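You operate a simulated robot arm through the tools that you are given. There is no shell and no other tool. Be economical: measure what you need, move in short steps, check, and stop when the job is done.

The job below is to be done with a simulated robot arm. You get a single attempt, and the scene is never put back.

JOB
Slide the red panel into track two and pin the stop block at hole 2.
Fine: shut track latch two over the panel; use the black pin. Where these are worked on the way, their far stop is far enough and under half their travel is too little: track latch two.

Only the result counts: the job must be done as asked and must still hold three seconds after the hand-in. Knocking over, shifting, dropping, spilling or breaking anything else fails it.

ROBOT AND FRAMES
A 7-joint arm with a two-finger parallel gripper, fixed in place. Base frame: the origin is at the foot of the arm, x ahead of it, y to its left, z up. Units: m, rad, N and s.
With the tool pointing down near the work surface it reaches from about 0.24 to 0.72 m from the base axis. Its first joint turns from -2.007 to 2.007 rad. Payload 3.91 kg.
The tool frame sits at the grasp point between the pads (the TCP): z along the fingers, y along the line on which they close. The tips reach 0.03 m beyond it. Largest opening 0.11 m; finger width 0.02, thickness 0.01; the body of the gripper, 0.048 by 0.112 m, starts 0.055 m behind the TCP.
Orientation is that of the tool frame in the base frame, as a unit quaternion [x, y, z, w]. With the fingers straight down and closing along the base's y, the tool's x points along the base's -x, its y along +y and its z along -z.

CONTROLS
- The arm moves only by the tool step_arm. Its argument "commands" is a list of rows, each an object of numbers (a shift or turn left out is 0, a gripper value left out holds the last): "dx", "dy", "dz": the shift along the tool's x, y, z in m; "rx", "ry", "rz": the turn, a rotation vector about the tool's x, y, z in rad; "jaw": the gripper command, from -1 (fully open) to 1 (shut), values between in proportion. In form: [{"dx": .., "dy": .., "dz": .., "rx": .., "ry": .., "rz": .., "jaw": ..}, ...]. A call has 1 to 8 rows; each row shifts and turns the commanded pose from where the row before left it, along the tool's axes as they then stand. A row lasts 0.2 s, in which the tool goes at most 0.05 m and 0.15 rad; a call with a longer step from one row to the next is refused whole, and so is a gripper value outside its range. Where a pose cannot be reached the arm comes as near as it can. A force on the tool above 40 N (or 10 N above the force at the start of the call, whichever is more), or a blocked arm, ends the call early, and 0.2 s more pass. Each finger travels about 0.108 m/s and halts on what it meets, pressing with about 36 N; the grip force reading is that of the motor and also rises with nothing between the fingers. The clock runs only during rows and for 0.2 s after the last one: add rows that do not move to give the fingers time. It gives the time, the measured TCP pose, the force on the tool (base axes), the opening and the grip force at its end, in the units of the frame above (readings bear some noise), with the torque about the TCP (base axes, N m) and any sound that the robot's microphone picked up.
- Cameras (640 x 400 px; columns grow to the right, rows downward): "scene" is fixed at [0.0505, -0.6489, 1.7135]; the picture's right is [0.79, -0.62, 0.00], its down [-0.30, -0.38, -0.88] and it looks along [0.54, 0.69, -0.48] (base axes); focal length 304 px, centre (320, 200). "wrist" rides on the gripper at [0.072, 0.017, -0.103] in the tool frame; the picture's right is [-0.23, 0.97, 0.00], its down [-0.76, -0.18, -0.62] and it looks along [-0.61, -0.14, 0.78] (tool axes); focal length 222 px, centre (320, 200). There is no depth. A picture from a camera that has moved, and an enlarged one, comes with that camera's place and axes in the base frame and with its lens.
- grab_frame(camera): a new picture of that camera. The clock stands still meanwhile.
- lift_body(by): slides the trunk up (or, below 0, down) by that many m; the arm rides with it, the base frame stays. It gives what a move gives, with no picture.
- enlarge(camera, box): a new picture of the part [left, top, right, bottom] of that camera's present view, enlarged. The clock stands still meanwhile.
- finish_job(): hands the job in; it is judged then, once.

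Go step by step. Nothing tells you positions but the pictures and the camera data: compare them with the known pose of the tool, close in by small moves and look again before you grip or let go. The budget is 120 turns and 68 pictures, counting those below and the enlarged ones. Unless the task says otherwise, let go and move clear before handing in, and close with one line.

The tools are called after "Request:" as name(argument=value, ...) on one line, values as JSON. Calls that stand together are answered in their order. step_arm: Moves the arm, as the interface text tells. Its arguments: {"type":"object","properties":{"commands":{"type":"array","items":{"type":"object","properties":{"dx":{"type":"number"},"dy":{"type":"number"},"dz":{"type":"number"},"rx":{"type":"number"},"ry":{"type":"number"},"rz":{"type":"number"},"jaw":{"type":"number"}}}}},"required":["commands"]} The other tools are called the same way: lift_body (by) slides the trunk up or down; grab_frame (camera) takes a picture; enlarge (camera, box) takes an enlarged picture of a part of a camera's view; finish_job () hands the job in.

At the start:

```text
time_s: 0.0
position: [0.3658, 0.1598, 1.5752]
orientation: [0.0, 1.0, 0.0, 0.001]
force: [-0.1, 0.4, -0.5]
torque: [0.0, 0.0, -0.02]
grip_width: 0.1103
finger_force: 0.1
trunk travel left (down, up): [-0.925, 0.065]
```

scene: 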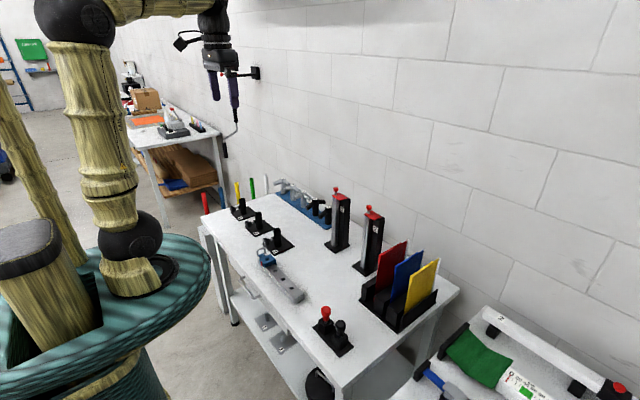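
wrist: 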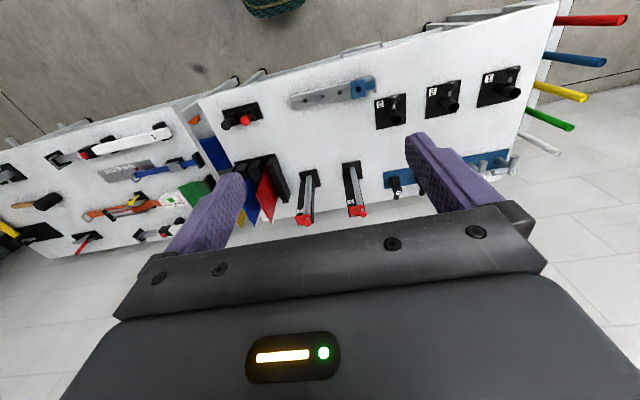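

I see a table with panels in a rack, two tracks (tall black posts with red tops?), a stop block on a rail, pins, and three latches. I'll enlarge to identify things.

Request:
enlarge(camera="scene", box=[190, 160, 350, 260])

Request:
enlarge(camera="scene", box=[300, 180, 460, 280])

Request:
enlarge(camera="scene", box=[230, 230, 390, 330])

Request:
enlarge(camera="scene", box=[290, 270, 450, 370])

Request:
enlarge(camera="wrist", box=[200, 50, 520, 250])

```text
4.00 times, centred on (270, 210) of scene
camera zoom: at [0.0505, -0.6489, 1.7135], right [0.79, -0.62, 0.0], down [-0.3, -0.38, -0.88], along [0.54, 0.69, -0.48], focal length 1218 px, centre (520, 160)
```

zoom: 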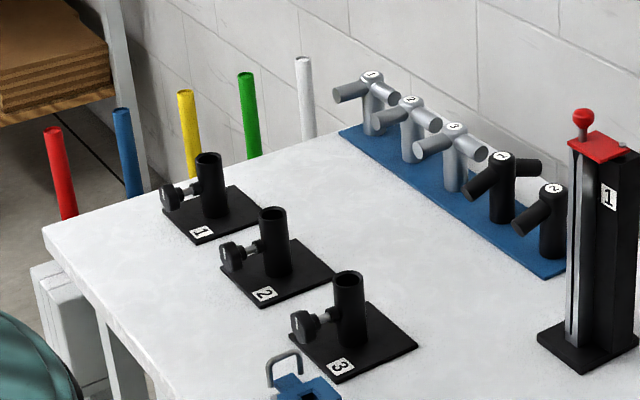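

```text
4.00 times, centred on (380, 230) of scene
camera zoom: at [0.0505, -0.6489, 1.7135], right [0.79, -0.62, 0.0], down [-0.3, -0.38, -0.88], along [0.54, 0.69, -0.48], focal length 1218 px, centre (80, 80)
```

zoom: 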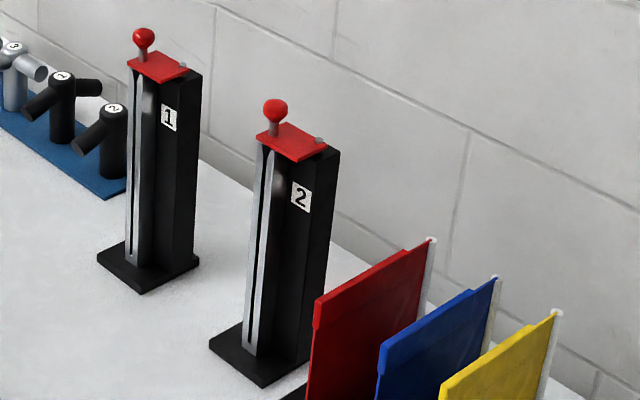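

```text
4.00 times, centred on (310, 280) of scene
camera zoom: at [0.0505, -0.6489, 1.7135], right [0.79, -0.62, 0.0], down [-0.3, -0.38, -0.88], along [0.54, 0.69, -0.48], focal length 1218 px, centre (360, -120)
```

zoom: 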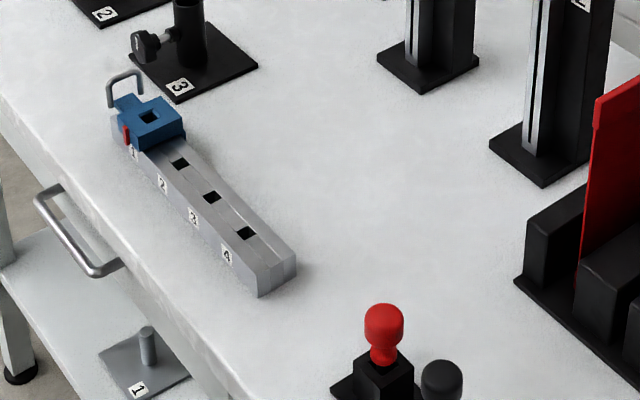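

```text
4.00 times, centred on (370, 320) of scene
camera zoom: at [0.0505, -0.6489, 1.7135], right [0.79, -0.62, 0.0], down [-0.3, -0.38, -0.88], along [0.54, 0.69, -0.48], focal length 1218 px, centre (120, -280)
```

zoom: 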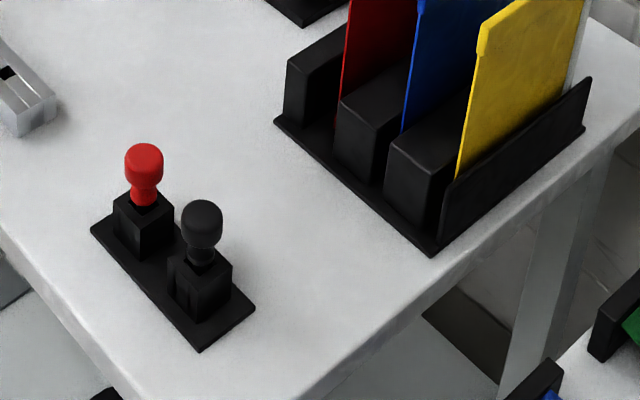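

```text
2.00 times, centred on (360, 150) of wrist
camera zoom: at [0.2926, 0.1777, 1.679], right [0.23, 0.97, 0.0], down [0.76, -0.18, 0.62], along [0.61, -0.14, -0.78], focal length 444 px, centre (240, 300)
```

zoom: 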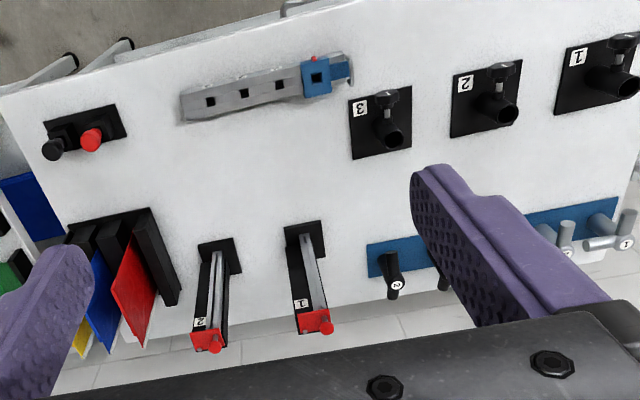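

Pins are around x 0.49, y -0.12/-0.19; tracks near x 0.8; red panel near x 0.70–0.85, y -0.14. I'll lower the trunk to look closer with the wrist camera.

Request:
lift_body(by=-0.3)

Request:
grab_frame(camera="wrist")

```text
time_s: 3.0
position: [0.364, 0.1613, 1.2755]
orientation: [0.0, 1.0, -0.001, -0.001]
force: [-0.9, -0.8, -0.1]
torque: [-0.03, 0.03, 0.0]
grip_width: 0.11
finger_force: 0.0
trunk travel left (down, up): [-0.625, 0.365]
```

```text
60 pictures are left
camera wrist: at [0.2925, 0.1777, 1.379], right [0.23, 0.97, 0.0], down [0.76, -0.18, 0.62], along [0.61, -0.14, -0.78], focal length 222 px, centre (320, 200)
```

wrist: 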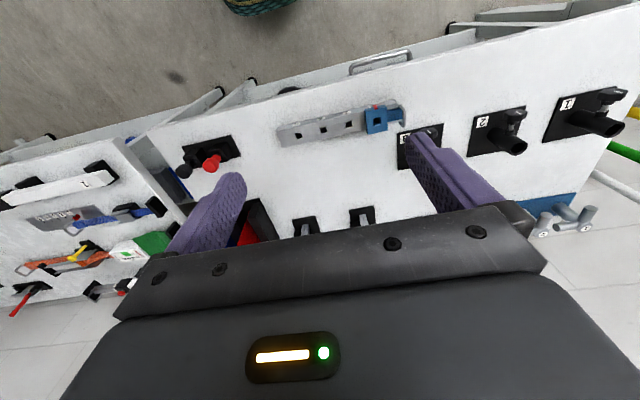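

I'll look closely at the rail/block and the pins from here.

Request:
enlarge(camera="wrist", box=[260, 80, 420, 180])

Request:
enlarge(camera="wrist", box=[140, 110, 300, 210])

Request:
enlarge(camera="scene", box=[250, 235, 314, 275])

Request:
enlarge(camera="scene", box=[345, 195, 409, 235])

```text
4.00 times, centred on (340, 130) of wrist
camera zoom: at [0.2925, 0.1777, 1.379], right [0.23, 0.97, 0.0], down [0.76, -0.18, 0.62], along [0.61, -0.14, -0.78], focal length 888 px, centre (240, 480)
```

zoom: 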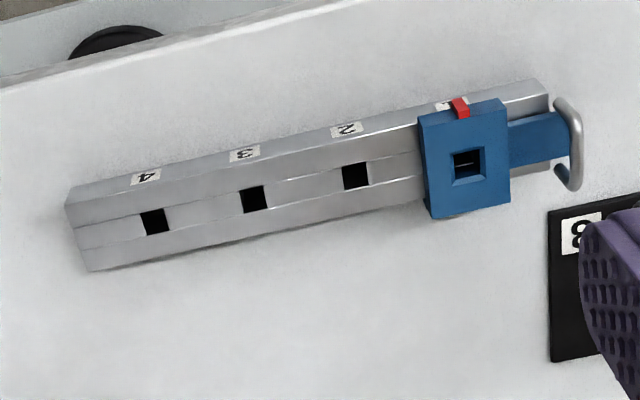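

```text
4.00 times, centred on (220, 160) of wrist
camera zoom: at [0.2925, 0.1777, 1.379], right [0.23, 0.97, 0.0], down [0.76, -0.18, 0.62], along [0.61, -0.14, -0.78], focal length 888 px, centre (720, 360)
```

zoom: 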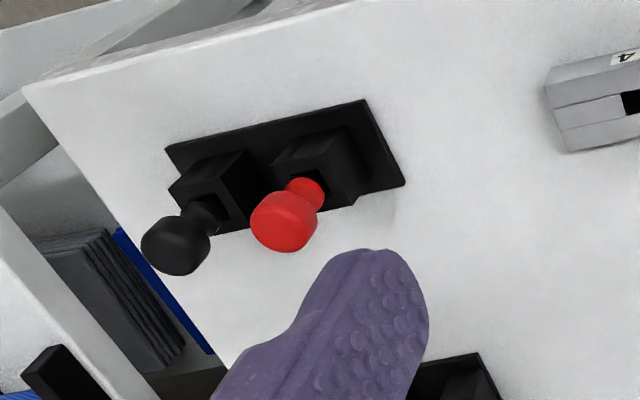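

```text
10.00 times, centred on (282, 255) of scene
camera zoom: at [0.0505, -0.6489, 1.7135], right [0.79, -0.62, 0.0], down [-0.3, -0.38, -0.88], along [0.54, 0.69, -0.48], focal length 3044 px, centre (700, -350)
```

zoom: 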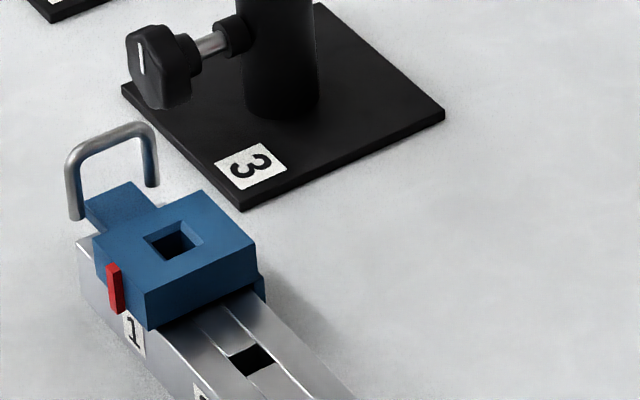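

```text
10.00 times, centred on (377, 215) of scene
camera zoom: at [0.0505, -0.6489, 1.7135], right [0.79, -0.62, 0.0], down [-0.3, -0.38, -0.88], along [0.54, 0.69, -0.48], focal length 3044 px, centre (-250, 50)
```

zoom: 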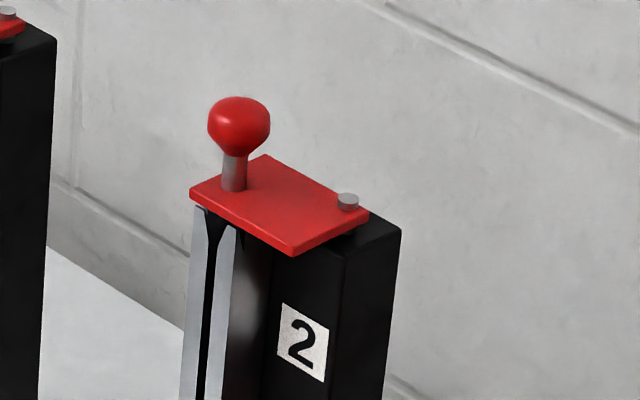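

Block hole sits at about (0.487, 0.262), with holes spaced 0.06 m along -y; its handle bar is about (0.489, 0.319, 0.906). I'll move above the handle, then descend.

Request:
step_arm(commands=[{"dx": -0.025, "dy": 0.0316, "jaw": 0.1}, {"dx": -0.025, "dy": 0.0316}, {"dx": -0.025, "dy": 0.0316}, {"dx": -0.025, "dy": 0.0316}, {"dx": -0.025, "dy": 0.0316}, {}])

Request:
lift_body(by=-0.25)

Request:
grab_frame(camera="wrist")

Request:
enlarge(camera="scene", box=[210, 200, 338, 280])

```text
time_s: 4.4
position: [0.4891, 0.3186, 1.2752]
orientation: [-0.001, 1.0, 0.001, -0.001]
force: [-0.5, 0.7, 0.8]
torque: [0.01, -0.02, -0.02]
grip_width: 0.0494
finger_force: 0.1
trunk travel left (down, up): [-0.625, 0.365]
```

```text
time_s: 7.0
position: [0.4907, 0.3188, 1.0248]
orientation: [0.0, 1.0, 0.0, 0.001]
force: [0.2, -0.5, 0.2]
torque: [-0.02, 0.03, -0.04]
grip_width: 0.0495
finger_force: 0.0
trunk travel left (down, up): [-0.375, 0.615]
```

```text
55 pictures are left
camera wrist: at [0.4178, 0.3365, 1.129], right [0.23, 0.97, 0.0], down [0.76, -0.18, 0.62], along [0.61, -0.14, -0.78], focal length 222 px, centre (320, 200)
```

wrist: 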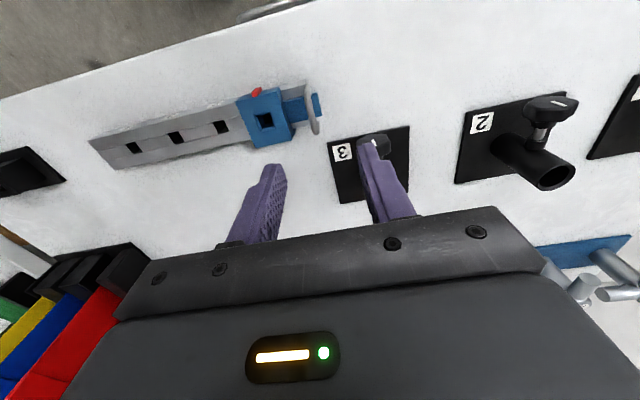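

```text
5.00 times, centred on (274, 240) of scene
camera zoom: at [0.0505, -0.6489, 1.7135], right [0.79, -0.62, 0.0], down [-0.3, -0.38, -0.88], along [0.54, 0.69, -0.48], focal length 1522 px, centre (550, 0)
```

zoom: 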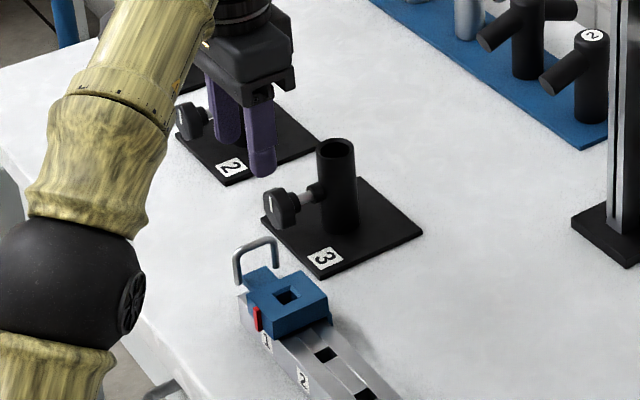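

The gripper is aligned above the handle bar (y≈0.316). I'll descend and check.

Request:
step_arm(commands=[{"dz": 0.03, "dy": -0.001, "dx": 0.004}, {"dz": 0.03}, {"dz": 0.03}, {"dz": 0.012}, {}])

Request:
enlarge(camera="wrist", box=[200, 60, 440, 210])

Request:
enlarge(camera="scene", box=[230, 220, 310, 270])

```text
time_s: 8.2
position: [0.4859, 0.3181, 0.9225]
orientation: [-0.001, 1.0, 0.0, 0.0]
force: [-0.3, 0.4, -0.6]
torque: [0.0, 0.02, 0.02]
grip_width: 0.0495
finger_force: 0.0
trunk travel left (down, up): [-0.375, 0.615]
```

```text
2.67 times, centred on (320, 135) of wrist
camera zoom: at [0.414, 0.3358, 1.0258], right [0.23, 0.97, 0.0], down [0.76, -0.18, 0.62], along [0.61, -0.14, -0.78], focal length 592 px, centre (320, 373)
```

zoom: 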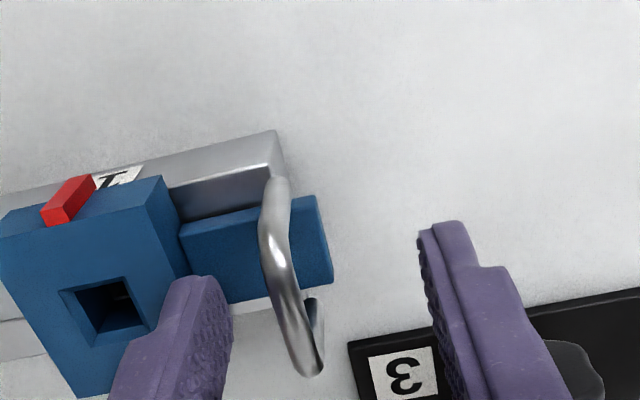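

```text
8.00 times, centred on (270, 245) of scene
camera zoom: at [0.0505, -0.6489, 1.7135], right [0.79, -0.62, 0.0], down [-0.3, -0.38, -0.88], along [0.54, 0.69, -0.48], focal length 2435 px, centre (720, -160)
```

zoom: 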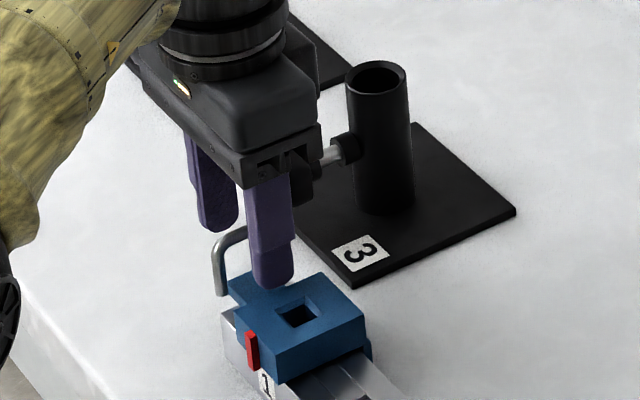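

The bar is between the fingers, roughly 5 mm toward -y of the TCP. I'll shift, lower slightly and close.

Request:
step_arm(commands=[{"dy": -0.004, "dz": 0.008}, {"jaw": 1}, {}, {}])

Request:
enlarge(camera="wrist", box=[200, 60, 440, 210])

```text
time_s: 9.2
position: [0.4865, 0.3119, 0.9135]
orientation: [0.001, 1.0, -0.001, -0.001]
force: [-2.7, -14.3, -5.4]
torque: [-0.02, -0.24, 0.06]
grip_width: 0.0067
finger_force: 45.1
trunk travel left (down, up): [-0.375, 0.615]
```

```text
2.67 times, centred on (320, 135) of wrist
camera zoom: at [0.4143, 0.3302, 1.0177], right [0.23, 0.97, 0.0], down [0.76, -0.18, 0.62], along [0.61, -0.14, -0.78], focal length 592 px, centre (320, 373)
```

zoom: 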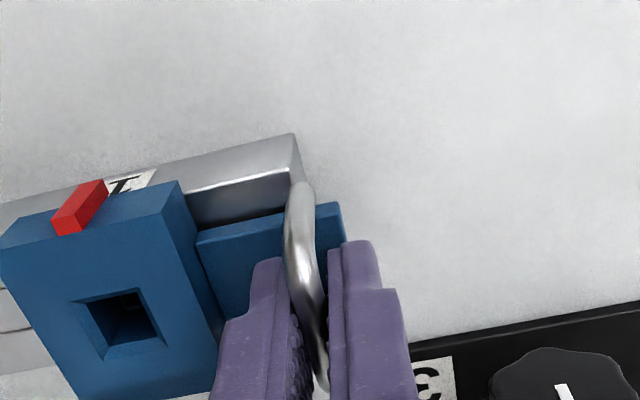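

Gripped. I'll slide the block -y toward hole 2 (≈0.06 m).

Request:
step_arm(commands=[{"dy": -0.01}, {"dy": -0.015}, {"dy": -0.015}, {"dy": -0.012}, {}])

Request:
enlarge(camera="wrist", box=[160, 60, 400, 210])

```text
time_s: 10.4
position: [0.486, 0.2614, 0.9139]
orientation: [0.0, 1.0, 0.0, -0.001]
force: [1.8, 0.1, -8.1]
torque: [0.0, -0.22, 0.02]
grip_width: 0.0064
finger_force: 45.0
trunk travel left (down, up): [-0.375, 0.615]
```

```text
2.67 times, centred on (280, 135) of wrist
camera zoom: at [0.4143, 0.279, 1.0177], right [0.23, 0.97, 0.0], down [0.76, -0.18, 0.62], along [0.61, -0.14, -0.78], focal length 592 px, centre (427, 373)
```

zoom: 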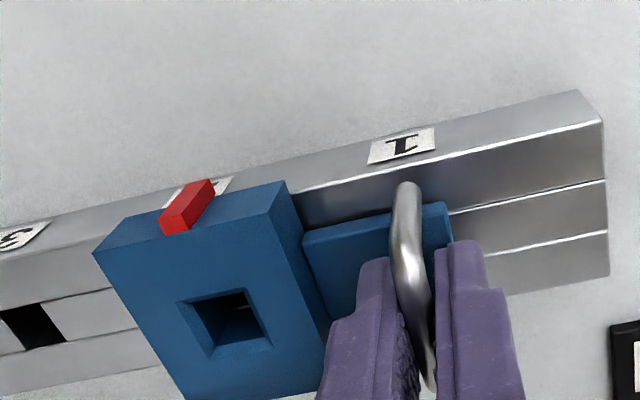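

Moved 0.050 so far. I'll move another ~9 mm and look down the hole.

Request:
step_arm(commands=[{"dy": -0.006}, {"dy": -0.003}, {}])

Request:
enlarge(camera="wrist", box=[180, 120, 308, 200])

Request:
enlarge(camera="scene", box=[254, 240, 318, 280])

```text
time_s: 11.2
position: [0.4879, 0.2531, 0.9135]
orientation: [0.0, 1.0, -0.001, -0.001]
force: [-1.6, -2.1, -18.2]
torque: [0.0, -1.1, 0.04]
grip_width: 0.0064
finger_force: 45.3
trunk travel left (down, up): [-0.375, 0.615]
```

```text
5.00 times, centred on (244, 160) of wrist
camera zoom: at [0.4144, 0.2702, 1.0178], right [0.23, 0.97, 0.0], down [0.76, -0.18, 0.62], along [0.61, -0.14, -0.78], focal length 1111 px, centre (700, 400)
```

zoom: 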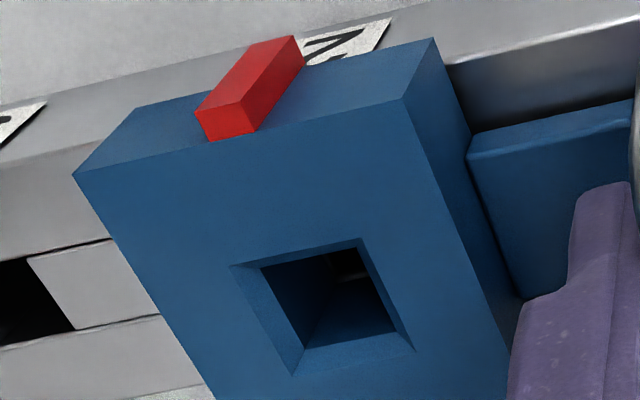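

```text
10.00 times, centred on (286, 260) of scene
camera zoom: at [0.0505, -0.6489, 1.7135], right [0.79, -0.62, 0.0], down [-0.3, -0.38, -0.88], along [0.54, 0.69, -0.48], focal length 3044 px, centre (660, -400)
```

zoom: 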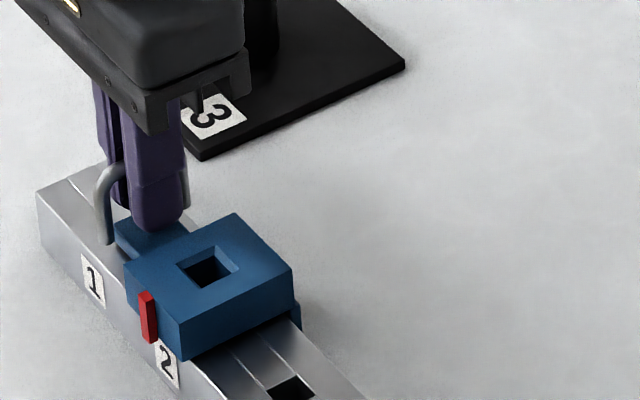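

The block now sits relative to label 2 as it did to label 1. I'll release, rise, and tilt so the camera looks straight down into the hole to verify.

Request:
step_arm(commands=[{"jaw": 0.4}, {}, {"dz": -0.03}, {"dz": -0.03}, {"dz": -0.03, "dy": -0.03}, {"dy": -0.035, "dx": 0.008}])

Request:
step_arm(commands=[{"ry": 0.14}, {"ry": 0.14}, {"ry": 0.14}, {"ry": 0.14}, {"ry": 0.104}, {}])

Request:
enlarge(camera="wrist", box=[256, 140, 384, 220])

```text
time_s: 12.6
position: [0.4803, 0.1879, 1.0057]
orientation: [0.0, 1.0, 0.0, 0.0]
force: [-0.6, 1.0, -0.9]
torque: [0.0, -0.01, -0.01]
grip_width: 0.033
finger_force: 0.1
trunk travel left (down, up): [-0.375, 0.615]
```

```text
time_s: 14.0
position: [0.4339, 0.1618, 1.0042]
orientation: [-0.001, 0.975, 0.02, -0.222]
force: [-0.4, 0.2, 0.6]
torque: [0.02, 0.0, -0.02]
grip_width: 0.0331
finger_force: 0.1
out of reach, approached as far as the arm can: row 3, 4, 5
trunk travel left (down, up): [-0.375, 0.615]
```

```text
5.00 times, centred on (320, 180) of wrist
camera zoom: at [0.4127, 0.1753, 1.1294], right [0.21, 0.98, -0.06], down [0.96, -0.19, 0.23], along [0.21, -0.11, -0.97], focal length 1111 px, centre (320, 300)
```

zoom: 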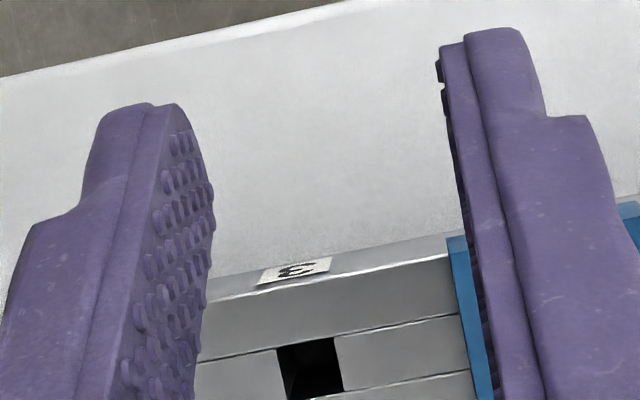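

The tilt was limited; let me view the whole wrist picture from here.

Request:
step_arm(commands=[{"dy": 0.03, "dx": -0.03, "jaw": -0.6}, {"dy": 0.02, "dx": -0.015}, {}])

Request:
grab_frame(camera="wrist")

```text
time_s: 14.8
position: [0.4532, 0.1857, 0.9927]
orientation: [-0.001, 0.975, 0.019, -0.222]
force: [-0.2, -0.1, -0.2]
torque: [-0.03, -0.01, 0.0]
grip_width: 0.0879
finger_force: 0.1
out of reach, approached as far as the arm can: row 1, 2
trunk travel left (down, up): [-0.375, 0.615]
```

```text
46 pictures are left
camera wrist: at [0.4321, 0.1985, 1.1186], right [0.21, 0.98, -0.06], down [0.95, -0.19, 0.23], along [0.21, -0.11, -0.97], focal length 222 px, centre (320, 200)
```

wrist: 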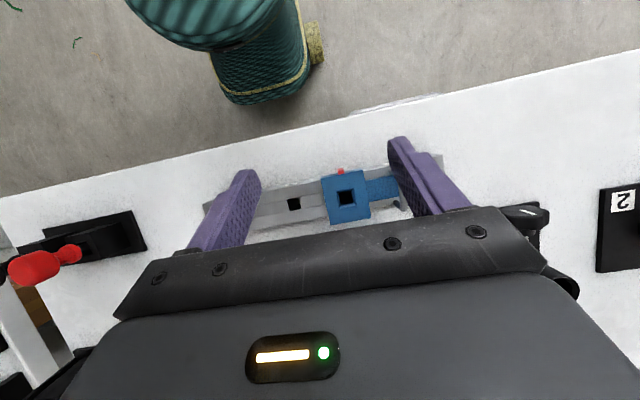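

Request:
enlarge(camera="wrist", box=[272, 160, 400, 240])

```text
5.00 times, centred on (336, 200) of wrist
camera zoom: at [0.4321, 0.1985, 1.1186], right [0.21, 0.98, -0.06], down [0.95, -0.19, 0.23], along [0.21, -0.11, -0.97], focal length 1111 px, centre (240, 200)
```

zoom: 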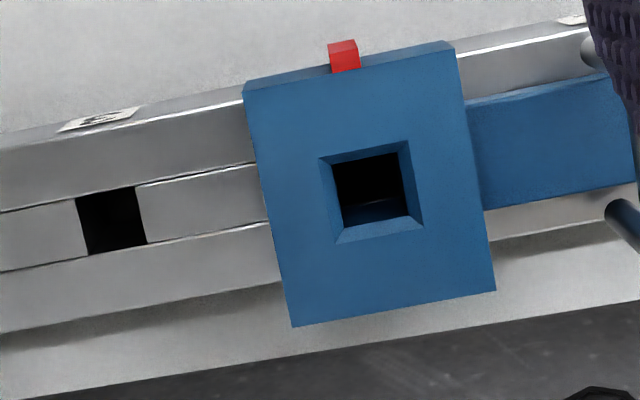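

The block hole (y≈0.200) is one 0.060 pitch from hole 3 (y≈0.140), and no metal shows in the hole, so it's aligned at 2. Next: return to vertical and go toward the black pin.

Request:
step_arm(commands=[{"ry": -0.15, "dz": -0.02}, {"ry": -0.15, "dz": -0.02}, {"ry": -0.148, "dz": -0.02}, {}])

```text
time_s: 15.8
position: [0.4715, 0.1815, 1.0508]
orientation: [0.003, 1.0, 0.019, 0.001]
force: [0.4, -0.1, 0.4]
torque: [0.03, -0.01, -0.01]
grip_width: 0.0884
finger_force: 0.0
trunk travel left (down, up): [-0.375, 0.615]
```

I'll fix a small tilt and travel above the black pin.

Request:
step_arm(commands=[{"rx": 0.038, "rz": -0.006, "ry": 0.002}, {"dy": -0.047, "dx": -0.005}, {"dy": -0.047, "dx": -0.005}, {"dy": -0.047}, {"dy": -0.047}, {"dy": -0.047}, {"dy": -0.047}, {"dy": -0.047}])

Request:
step_arm(commands=[{"dy": -0.04, "dx": -0.005}, {}])

Request:
enlarge(camera="wrist", box=[200, 60, 440, 210])

```text
time_s: 17.6
position: [0.4828, -0.1459, 1.0493]
orientation: [0.0, 1.0, -0.002, -0.001]
force: [0.0, 0.0, 0.0]
torque: [-0.04, -0.04, -0.02]
grip_width: 0.0879
finger_force: 0.1
trunk travel left (down, up): [-0.375, 0.615]
```

```text
time_s: 18.2
position: [0.4869, -0.1847, 1.0503]
orientation: [0.0, 1.0, 0.0, 0.0]
force: [-0.1, 0.0, -0.5]
torque: [0.0, -0.01, 0.0]
grip_width: 0.0882
finger_force: 0.0
trunk travel left (down, up): [-0.375, 0.615]
```

```text
2.67 times, centred on (320, 135) of wrist
camera zoom: at [0.4144, -0.1666, 1.1535], right [0.23, 0.97, 0.0], down [0.76, -0.18, 0.62], along [0.61, -0.14, -0.78], focal length 592 px, centre (320, 373)
```

zoom: 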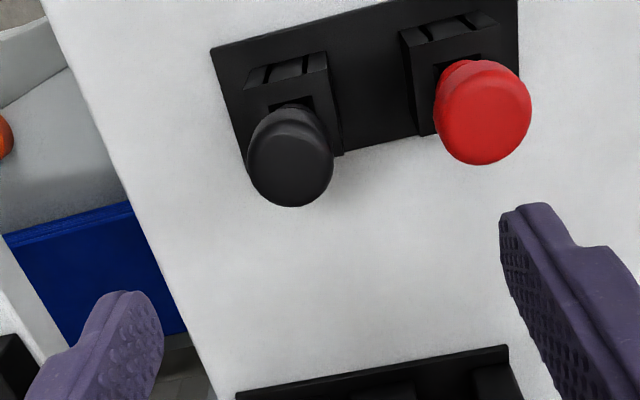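

Black knob at (0.490, -0.194). I'll narrow the jaws, center, and descend to just around the knob.

Request:
step_arm(commands=[{"dy": -0.009, "dx": -0.003, "jaw": 0.0}, {}, {"dz": 0.04}, {"dz": 0.04}, {"dz": 0.03}, {"dz": 0.01}, {}])

Request:
enlarge(camera="wrist", box=[200, 60, 440, 210])

Request:
enlarge(camera="scene", box=[290, 285, 386, 345])

```text
time_s: 19.8
position: [0.489, -0.195, 0.9313]
orientation: [0.0, 1.0, -0.001, -0.001]
force: [-0.5, -0.1, -0.4]
torque: [0.03, 0.01, -0.01]
grip_width: 0.055
finger_force: 0.1
trunk travel left (down, up): [-0.375, 0.615]
```

```text
2.67 times, centred on (320, 135) of wrist
camera zoom: at [0.4161, -0.1773, 1.0348], right [0.23, 0.97, 0.0], down [0.76, -0.18, 0.62], along [0.61, -0.14, -0.78], focal length 592 px, centre (320, 373)
```

zoom: 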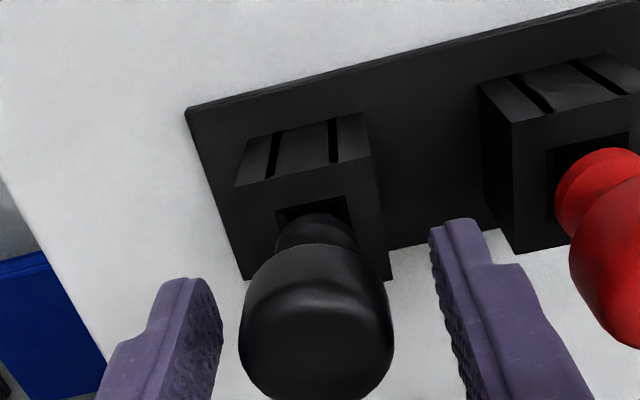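

```text
6.67 times, centred on (338, 315) of scene
camera zoom: at [0.0505, -0.6489, 1.7135], right [0.79, -0.62, 0.0], down [-0.3, -0.38, -0.88], along [0.54, 0.69, -0.48], focal length 2029 px, centre (200, -567)
```

zoom: 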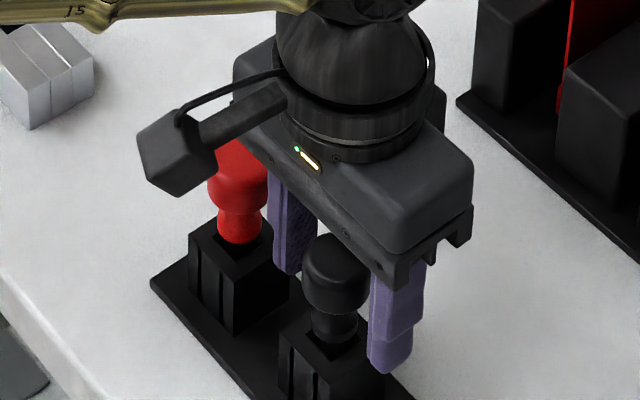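

Fingers straddle the black knob. I'll lower 8 mm and close.

Request:
step_arm(commands=[{"dz": 0.008}, {"jaw": 1}, {}, {}])

Request:
enlarge(camera="scene", box=[290, 285, 386, 345])

```text
time_s: 20.8
position: [0.4887, -0.1956, 0.9234]
orientation: [0.0, 1.0, 0.0, -0.001]
force: [0.1, -0.1, 0.6]
torque: [0.02, -0.01, 0.02]
grip_width: 0.0308
finger_force: 35.6
trunk travel left (down, up): [-0.375, 0.615]
```

```text
6.67 times, centred on (338, 315) of scene
camera zoom: at [0.0505, -0.6489, 1.7135], right [0.79, -0.62, 0.0], down [-0.3, -0.38, -0.88], along [0.54, 0.69, -0.48], focal length 2029 px, centre (200, -567)
```

zoom: 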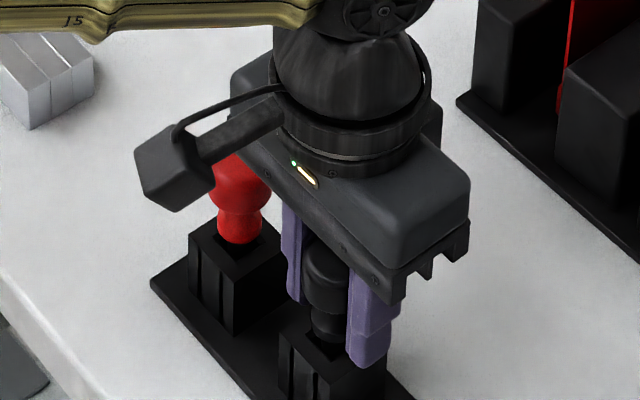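

Gripped, centred. Lifting straight up.

Request:
step_arm(commands=[{"dz": -0.02}, {"dz": -0.03}, {"dz": -0.03}, {"dz": -0.03}, {"dz": -0.03}, {}])

Request:
enlarge(camera="scene", box=[280, 230, 408, 310])

Request:
enlarge(camera="wrist", box=[200, 60, 440, 210])

```text
time_s: 22.2
position: [0.4876, -0.193, 1.0636]
orientation: [0.001, 1.0, 0.0, -0.001]
force: [0.7, 0.4, -0.6]
torque: [-0.02, 0.02, -0.01]
grip_width: 0.0309
finger_force: 35.9
trunk travel left (down, up): [-0.375, 0.615]
```

```text
5.00 times, centred on (344, 270) of scene
camera zoom: at [0.0505, -0.6489, 1.7135], right [0.79, -0.62, 0.0], down [-0.3, -0.38, -0.88], along [0.54, 0.69, -0.48], focal length 1522 px, centre (200, -150)
```

zoom: 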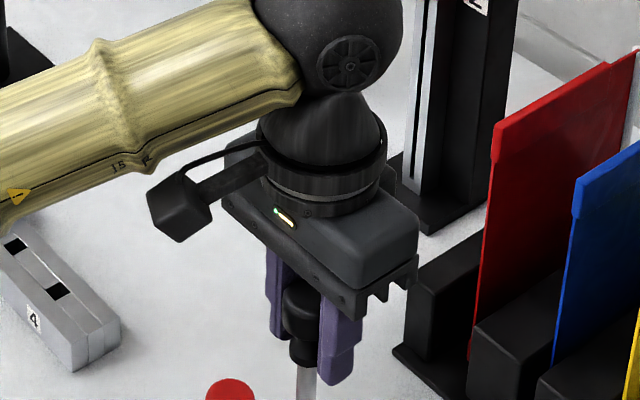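

```text
2.67 times, centred on (320, 135) of wrist
camera zoom: at [0.4159, -0.1755, 1.1665], right [0.23, 0.97, 0.0], down [0.76, -0.18, 0.62], along [0.61, -0.14, -0.78], focal length 592 px, centre (320, 373)
```

zoom: 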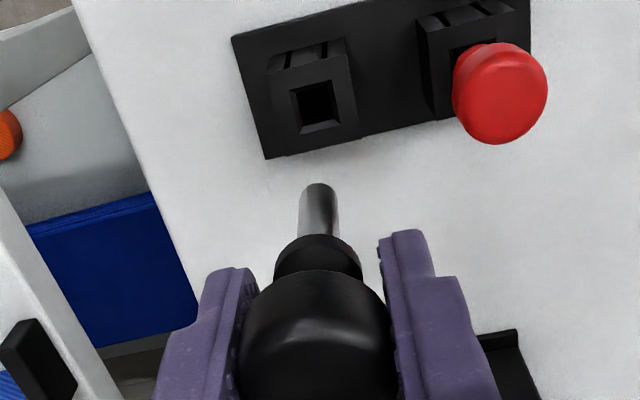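

Pin is out; its tip is at about z 0.975. Carry it to above the block hole.

Request:
step_arm(commands=[{"dy": 0.048}, {"dy": 0.05}, {"dy": 0.05}, {"dy": 0.05}, {"dy": 0.05}, {"dy": 0.05}, {"dy": 0.05}, {"dy": 0.045}])

Request:
step_arm(commands=[{"dx": 0.002}, {"dz": 0.02}, {"dz": 0.02}, {"dz": 0.015}, {}])

Request:
enlarge(camera="wrist", box=[240, 90, 400, 190])

Request:
enlarge(camera="scene", box=[254, 230, 334, 280])

```text
time_s: 24.0
position: [0.4891, 0.1973, 1.0653]
orientation: [0.0, 1.0, 0.0, -0.001]
force: [0.2, 0.1, 0.0]
torque: [0.02, 0.01, -0.01]
grip_width: 0.0307
finger_force: 36.0
trunk travel left (down, up): [-0.375, 0.615]
```

```text
time_s: 25.2
position: [0.4857, 0.1985, 1.0097]
orientation: [0.0, 1.0, 0.0, -0.001]
force: [0.1, 0.2, -1.2]
torque: [0.03, 0.02, 0.0]
grip_width: 0.0308
finger_force: 35.6
trunk travel left (down, up): [-0.375, 0.615]
```

```text
4.00 times, centred on (320, 140) of wrist
camera zoom: at [0.4133, 0.2163, 1.1127], right [0.23, 0.97, 0.0], down [0.76, -0.18, 0.62], along [0.61, -0.14, -0.78], focal length 888 px, centre (320, 440)
```

zoom: 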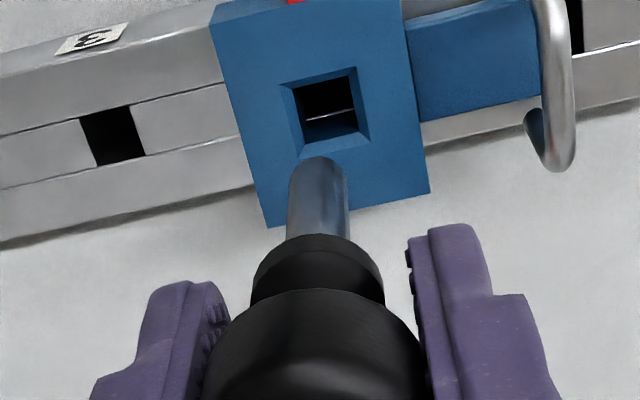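

```text
8.00 times, centred on (294, 255) of scene
camera zoom: at [0.0505, -0.6489, 1.7135], right [0.79, -0.62, 0.0], down [-0.3, -0.38, -0.88], along [0.54, 0.69, -0.48], focal length 2435 px, centre (528, -240)
```

zoom: 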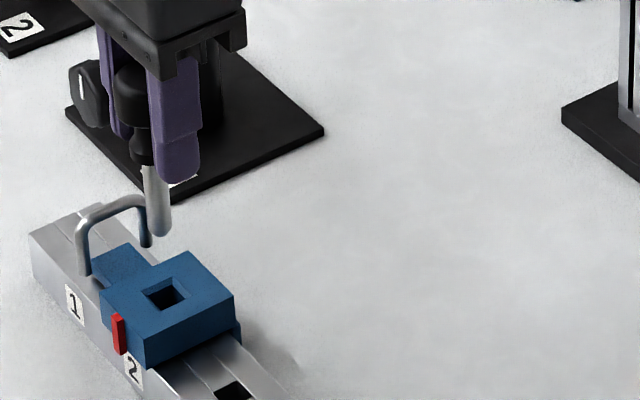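

Pin tip is ~35 mm above the block with ~2 mm lateral offset in y. I'll correct and lower until just at the hole, then check.

Request:
step_arm(commands=[{"dy": 0.002}, {"dz": 0.015}, {"dz": 0.013}, {}])

Request:
enlarge(camera="wrist", box=[272, 100, 368, 160])

Request:
enlarge(camera="scene", box=[257, 240, 305, 270])

```text
time_s: 26.2
position: [0.4869, 0.2012, 0.9789]
orientation: [0.001, 1.0, -0.001, -0.001]
force: [-0.2, 0.8, -0.7]
torque: [0.03, 0.0, 0.01]
grip_width: 0.0308
finger_force: 35.8
trunk travel left (down, up): [-0.375, 0.615]
```

```text
6.67 times, centred on (320, 130) of wrist
camera zoom: at [0.4147, 0.2181, 1.0837], right [0.23, 0.97, 0.0], down [0.76, -0.18, 0.62], along [0.61, -0.14, -0.78], focal length 1481 px, centre (320, 667)
```

zoom: 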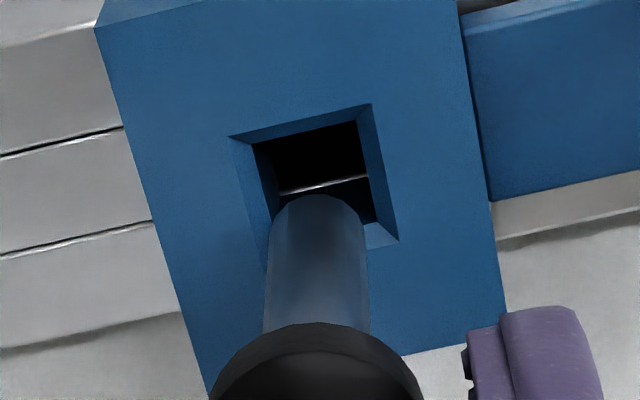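

```text
13.33 times, centred on (281, 255) of scene
camera zoom: at [0.0505, -0.6489, 1.7135], right [0.79, -0.62, 0.0], down [-0.3, -0.38, -0.88], along [0.54, 0.69, -0.48], focal length 4058 px, centre (840, -533)
```

zoom: 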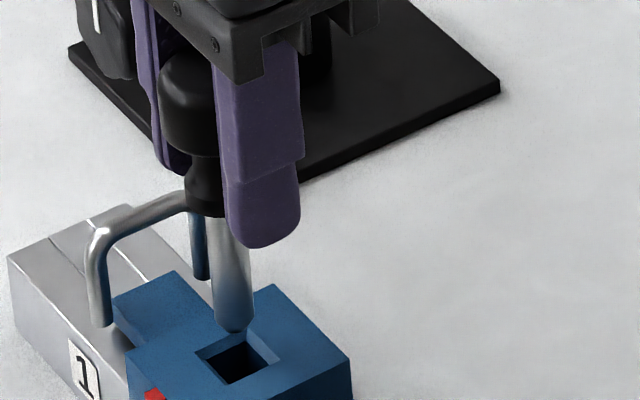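

Aligned within ~1 mm. I'll lower into the hole in small steps.

Request:
step_arm(commands=[{"dz": 0.008}, {"dz": 0.008}, {"dz": 0.008}, {"dz": 0.008}, {}])

Request:
enlarge(camera="scene", box=[257, 240, 305, 270])

```text
time_s: 27.4
position: [0.4865, 0.1992, 0.9479]
orientation: [-0.001, 1.0, 0.0, -0.001]
force: [0.4, 0.6, -0.9]
torque: [0.01, -0.04, -0.02]
grip_width: 0.0308
finger_force: 36.2
trunk travel left (down, up): [-0.375, 0.615]
```

```text
13.33 times, centred on (281, 255) of scene
camera zoom: at [0.0505, -0.6489, 1.7135], right [0.79, -0.62, 0.0], down [-0.3, -0.38, -0.88], along [0.54, 0.69, -0.48], focal length 4058 px, centre (840, -533)
```

zoom: 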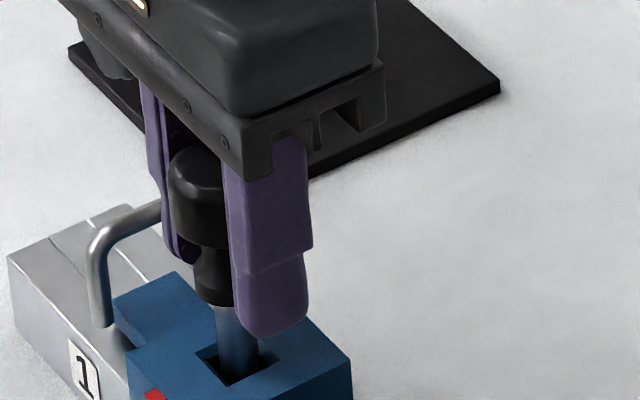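

The pin is entering the hole. Continue downward ~20 mm.

Request:
step_arm(commands=[{"dz": 0.008}, {"dz": 0.007}, {"dz": 0.005}, {}])

Request:
enlarge(camera="scene", box=[257, 240, 305, 270])

```text
time_s: 28.4
position: [0.488, 0.2001, 0.9296]
orientation: [0.0, 1.0, -0.001, -0.001]
force: [-1.0, 0.1, -0.6]
torque: [-0.01, -0.04, -0.01]
grip_width: 0.0306
finger_force: 36.0
trunk travel left (down, up): [-0.375, 0.615]
```

```text
13.33 times, centred on (281, 255) of scene
camera zoom: at [0.0505, -0.6489, 1.7135], right [0.79, -0.62, 0.0], down [-0.3, -0.38, -0.88], along [0.54, 0.69, -0.48], focal length 4058 px, centre (840, -533)
```

zoom: 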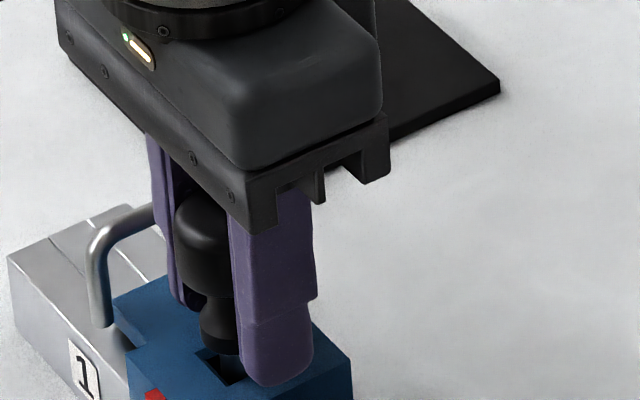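

Nearly seated. A few more millimetres until contact, then release.

Request:
step_arm(commands=[{"dz": 0.003}, {"dz": 0.002}, {"dz": 0.002}, {}])

```text
time_s: 29.4
position: [0.4885, 0.2008, 0.9236]
orientation: [0.001, 1.0, 0.0, 0.0]
force: [-1.3, -0.2, -0.4]
torque: [-0.02, 0.06, -0.01]
grip_width: 0.0307
finger_force: 36.0
trunk travel left (down, up): [-0.375, 0.615]
```

Request:
step_arm(commands=[{"jaw": 0.1}, {}, {"dz": -0.03}, {"dz": -0.04}, {"dz": -0.04}, {}])

Request:
enlarge(camera="scene", box=[254, 230, 318, 270])

Request:
enlarge(camera="wrist", box=[240, 60, 400, 160])

```text
time_s: 30.8
position: [0.4858, 0.1989, 1.0306]
orientation: [0.0, 1.0, -0.002, 0.0]
force: [-0.4, -0.6, 0.5]
torque: [0.01, 0.0, 0.01]
grip_width: 0.0496
finger_force: 0.1
trunk travel left (down, up): [-0.375, 0.615]
```

```text
10.00 times, centred on (286, 250) of scene
camera zoom: at [0.0505, -0.6489, 1.7135], right [0.79, -0.62, 0.0], down [-0.3, -0.38, -0.88], along [0.54, 0.69, -0.48], focal length 3044 px, centre (660, -300)
```

zoom: 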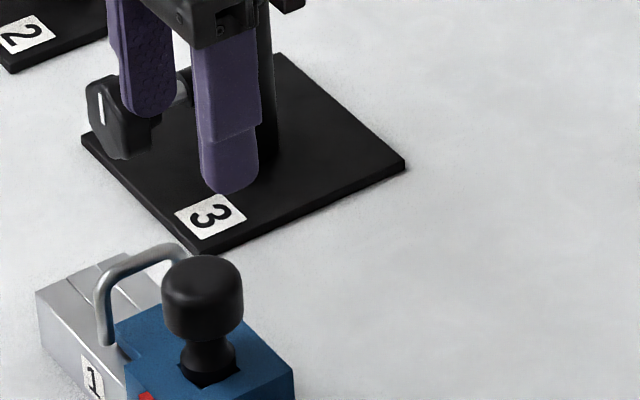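

```text
4.00 times, centred on (320, 110) of wrist
camera zoom: at [0.4136, 0.217, 1.1351], right [0.23, 0.97, 0.0], down [0.76, -0.18, 0.62], along [0.61, -0.14, -0.78], focal length 888 px, centre (320, 560)
```

zoom: 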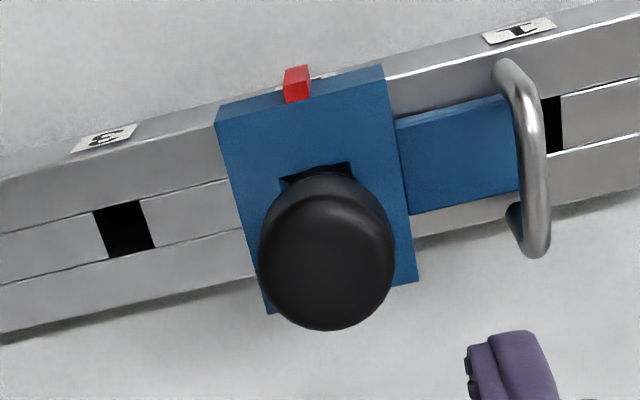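

The pin appears seated. I'll confirm by gently pressing on the knob with closed fingers.

Request:
step_arm(commands=[{"jaw": 1, "dx": -0.001, "dy": 0.001}, {"dz": 0.03}, {"dz": 0.03}, {"dz": 0.008}, {"dz": 0.004}, {"dz": 0.004}, {}])

```text
time_s: 32.0
position: [0.4869, 0.2007, 0.9678]
orientation: [0.001, 1.0, 0.004, 0.008]
force: [-3.6, 0.1, 14.9]
torque: [-0.03, 0.23, 0.0]
grip_width: 0.0
finger_force: 36.1
trunk travel left (down, up): [-0.375, 0.615]
stopped in row 5: the force on the tool passed its limit at 45 N (the readings are from after the stop); the commanded pose is now the measured one
```

Seated firmly (resisted 45 N). Now rise and head for the tracks: raise the trunk and look at the latch.

Request:
step_arm(commands=[{"dz": -0.04}, {"dz": -0.04, "dx": 0.03}, {"dx": 0.04, "dy": -0.04}, {"dx": 0.04, "dy": -0.05}, {"dy": -0.05}])

Request:
lift_body(by=0.4)

Request:
grab_frame(camera="wrist")

```text
refused: row 3 steps farther than a row can; nothing moved
```

```text
time_s: 35.8
position: [0.4875, 0.1998, 1.3666]
orientation: [0.0, 1.0, 0.003, 0.006]
force: [0.1, 0.5, 0.9]
torque: [0.0, 0.0, 0.01]
grip_width: 0.0
finger_force: 35.7
trunk travel left (down, up): [-0.775, 0.215]
```

```text
30 pictures are left
camera wrist: at [0.4144, 0.218, 1.4682], right [0.23, 0.97, 0.01], down [0.75, -0.18, 0.63], along [0.62, -0.14, -0.78], focal length 222 px, centre (320, 200)
```

wrist: 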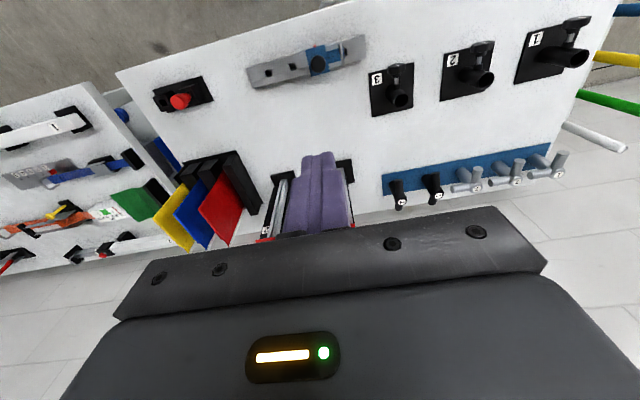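

I'll move back and to y≈0.03, tilt 0.3 rad, and open the fingers to view the latch between them.

Request:
step_arm(commands=[{"dx": 0.02, "dy": -0.04, "jaw": -1}, {"dx": 0.02, "dy": -0.04}, {"dx": 0.02, "dy": -0.04}, {"dx": 0.02, "dy": -0.04}, {"ry": -0.15, "dy": -0.01}, {"ry": -0.15}, {}])

Request:
enlarge(camera="wrist", box=[180, 80, 420, 230])

```text
time_s: 37.4
position: [0.4072, 0.0311, 1.3638]
orientation: [0.0, 0.988, 0.003, 0.156]
force: [0.1, 0.0, -0.6]
torque: [0.02, 0.02, 0.03]
grip_width: 0.1103
finger_force: 0.0
trunk travel left (down, up): [-0.775, 0.215]
```

```text
2.67 times, centred on (300, 155) of wrist
camera zoom: at [0.3064, 0.048, 1.4403], right [0.22, 0.97, 0.07], down [0.53, -0.18, 0.83], along [0.82, -0.14, -0.56], focal length 592 px, centre (373, 320)
```

zoom: 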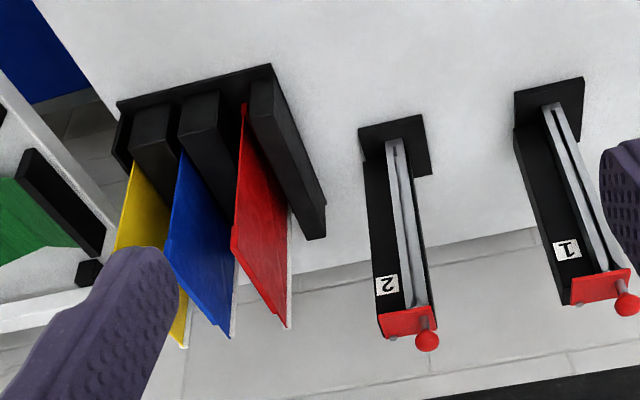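

The latch knob is about (0.80, 0.015, 1.14), directly over track 2's slot (y≈0.016); pivot at the -y rear corner. I'll approach above the knob with the tilted tool.

Request:
step_arm(commands=[{"dx": -0.0366, "dz": 0.0286, "dy": -0.002, "jaw": -0.1}, {"dx": -0.0366, "dz": 0.0286, "dy": -0.002}, {"dx": -0.0366, "dz": 0.0286, "dy": -0.002}, {"dx": -0.0366, "dz": 0.0286, "dy": -0.002}, {"dx": -0.0366, "dz": 0.0286, "dy": -0.002}, {"dx": -0.0366, "dz": 0.0286, "dy": -0.002}, {"dx": -0.0366, "dz": 0.0286, "dy": -0.002}, {}])

```text
time_s: 39.2
position: [0.712, 0.0164, 1.2529]
orientation: [0.001, 0.988, 0.002, 0.156]
force: [-0.3, -0.6, -0.2]
torque: [0.01, 0.01, 0.01]
grip_width: 0.0605
finger_force: 0.0
trunk travel left (down, up): [-0.775, 0.215]
```

Request:
step_arm(commands=[{"dx": -0.0366, "dz": 0.0286, "dy": 0.0}, {"dx": -0.0366, "dz": 0.0286, "dy": 0.0}, {}])

Request:
grab_frame(camera="wrist")

Request:
enlarge(camera="scene", box=[320, 180, 416, 240])

```text
time_s: 40.0
position: [0.7878, 0.0164, 1.22]
orientation: [0.0, 0.988, 0.002, 0.155]
force: [0.0, 0.3, -0.2]
torque: [0.0, 0.03, 0.0]
grip_width: 0.0603
finger_force: 0.0
out of reach, approached as far as the arm can: row 2
trunk travel left (down, up): [-0.775, 0.215]
```

```text
28 pictures are left
camera wrist: at [0.6866, 0.0354, 1.296], right [0.22, 0.97, 0.07], down [0.53, -0.18, 0.83], along [0.82, -0.14, -0.56], focal length 222 px, centre (320, 200)
```

wrist: 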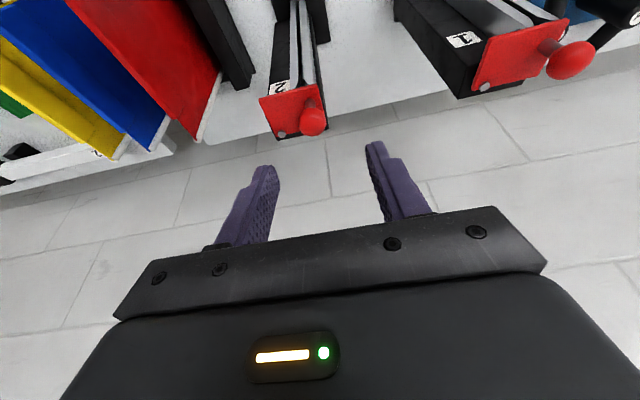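

```text
6.67 times, centred on (368, 210) of scene
camera zoom: at [0.0505, -0.6489, 1.7135], right [0.79, -0.62, 0.0], down [-0.3, -0.38, -0.88], along [0.54, 0.69, -0.48], focal length 2029 px, centre (0, 133)
```

zoom: 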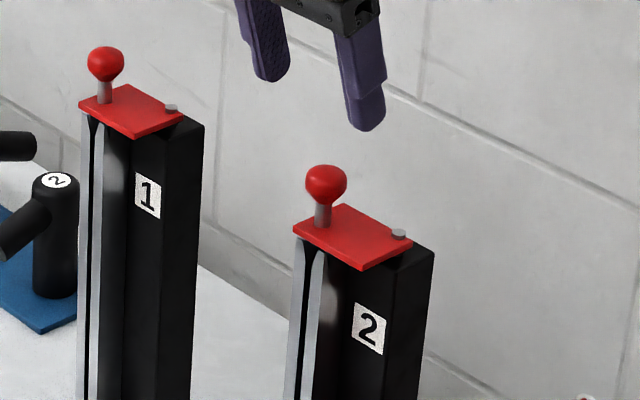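

Reach is the limit at this tilt. I'll tilt further (to ~0.7 rad) to extend reach and re-center above the knob.

Request:
step_arm(commands=[{"ry": -0.13}, {"ry": -0.13}, {"ry": -0.13}, {}])

Request:
lift_body(by=-0.035)

```text
time_s: 41.0
position: [0.7895, 0.0188, 1.2181]
orientation: [0.001, 0.939, 0.002, 0.344]
force: [0.3, 0.1, -0.7]
torque: [-0.01, 0.01, -0.02]
grip_width: 0.0607
finger_force: 0.0
trunk travel left (down, up): [-0.775, 0.215]
```

```text
time_s: 41.8
position: [0.79, 0.0181, 1.1829]
orientation: [0.001, 0.939, 0.003, 0.344]
force: [0.2, -0.2, -0.3]
torque: [0.0, 0.0, -0.01]
grip_width: 0.0603
finger_force: 0.0
trunk travel left (down, up): [-0.74, 0.25]
```

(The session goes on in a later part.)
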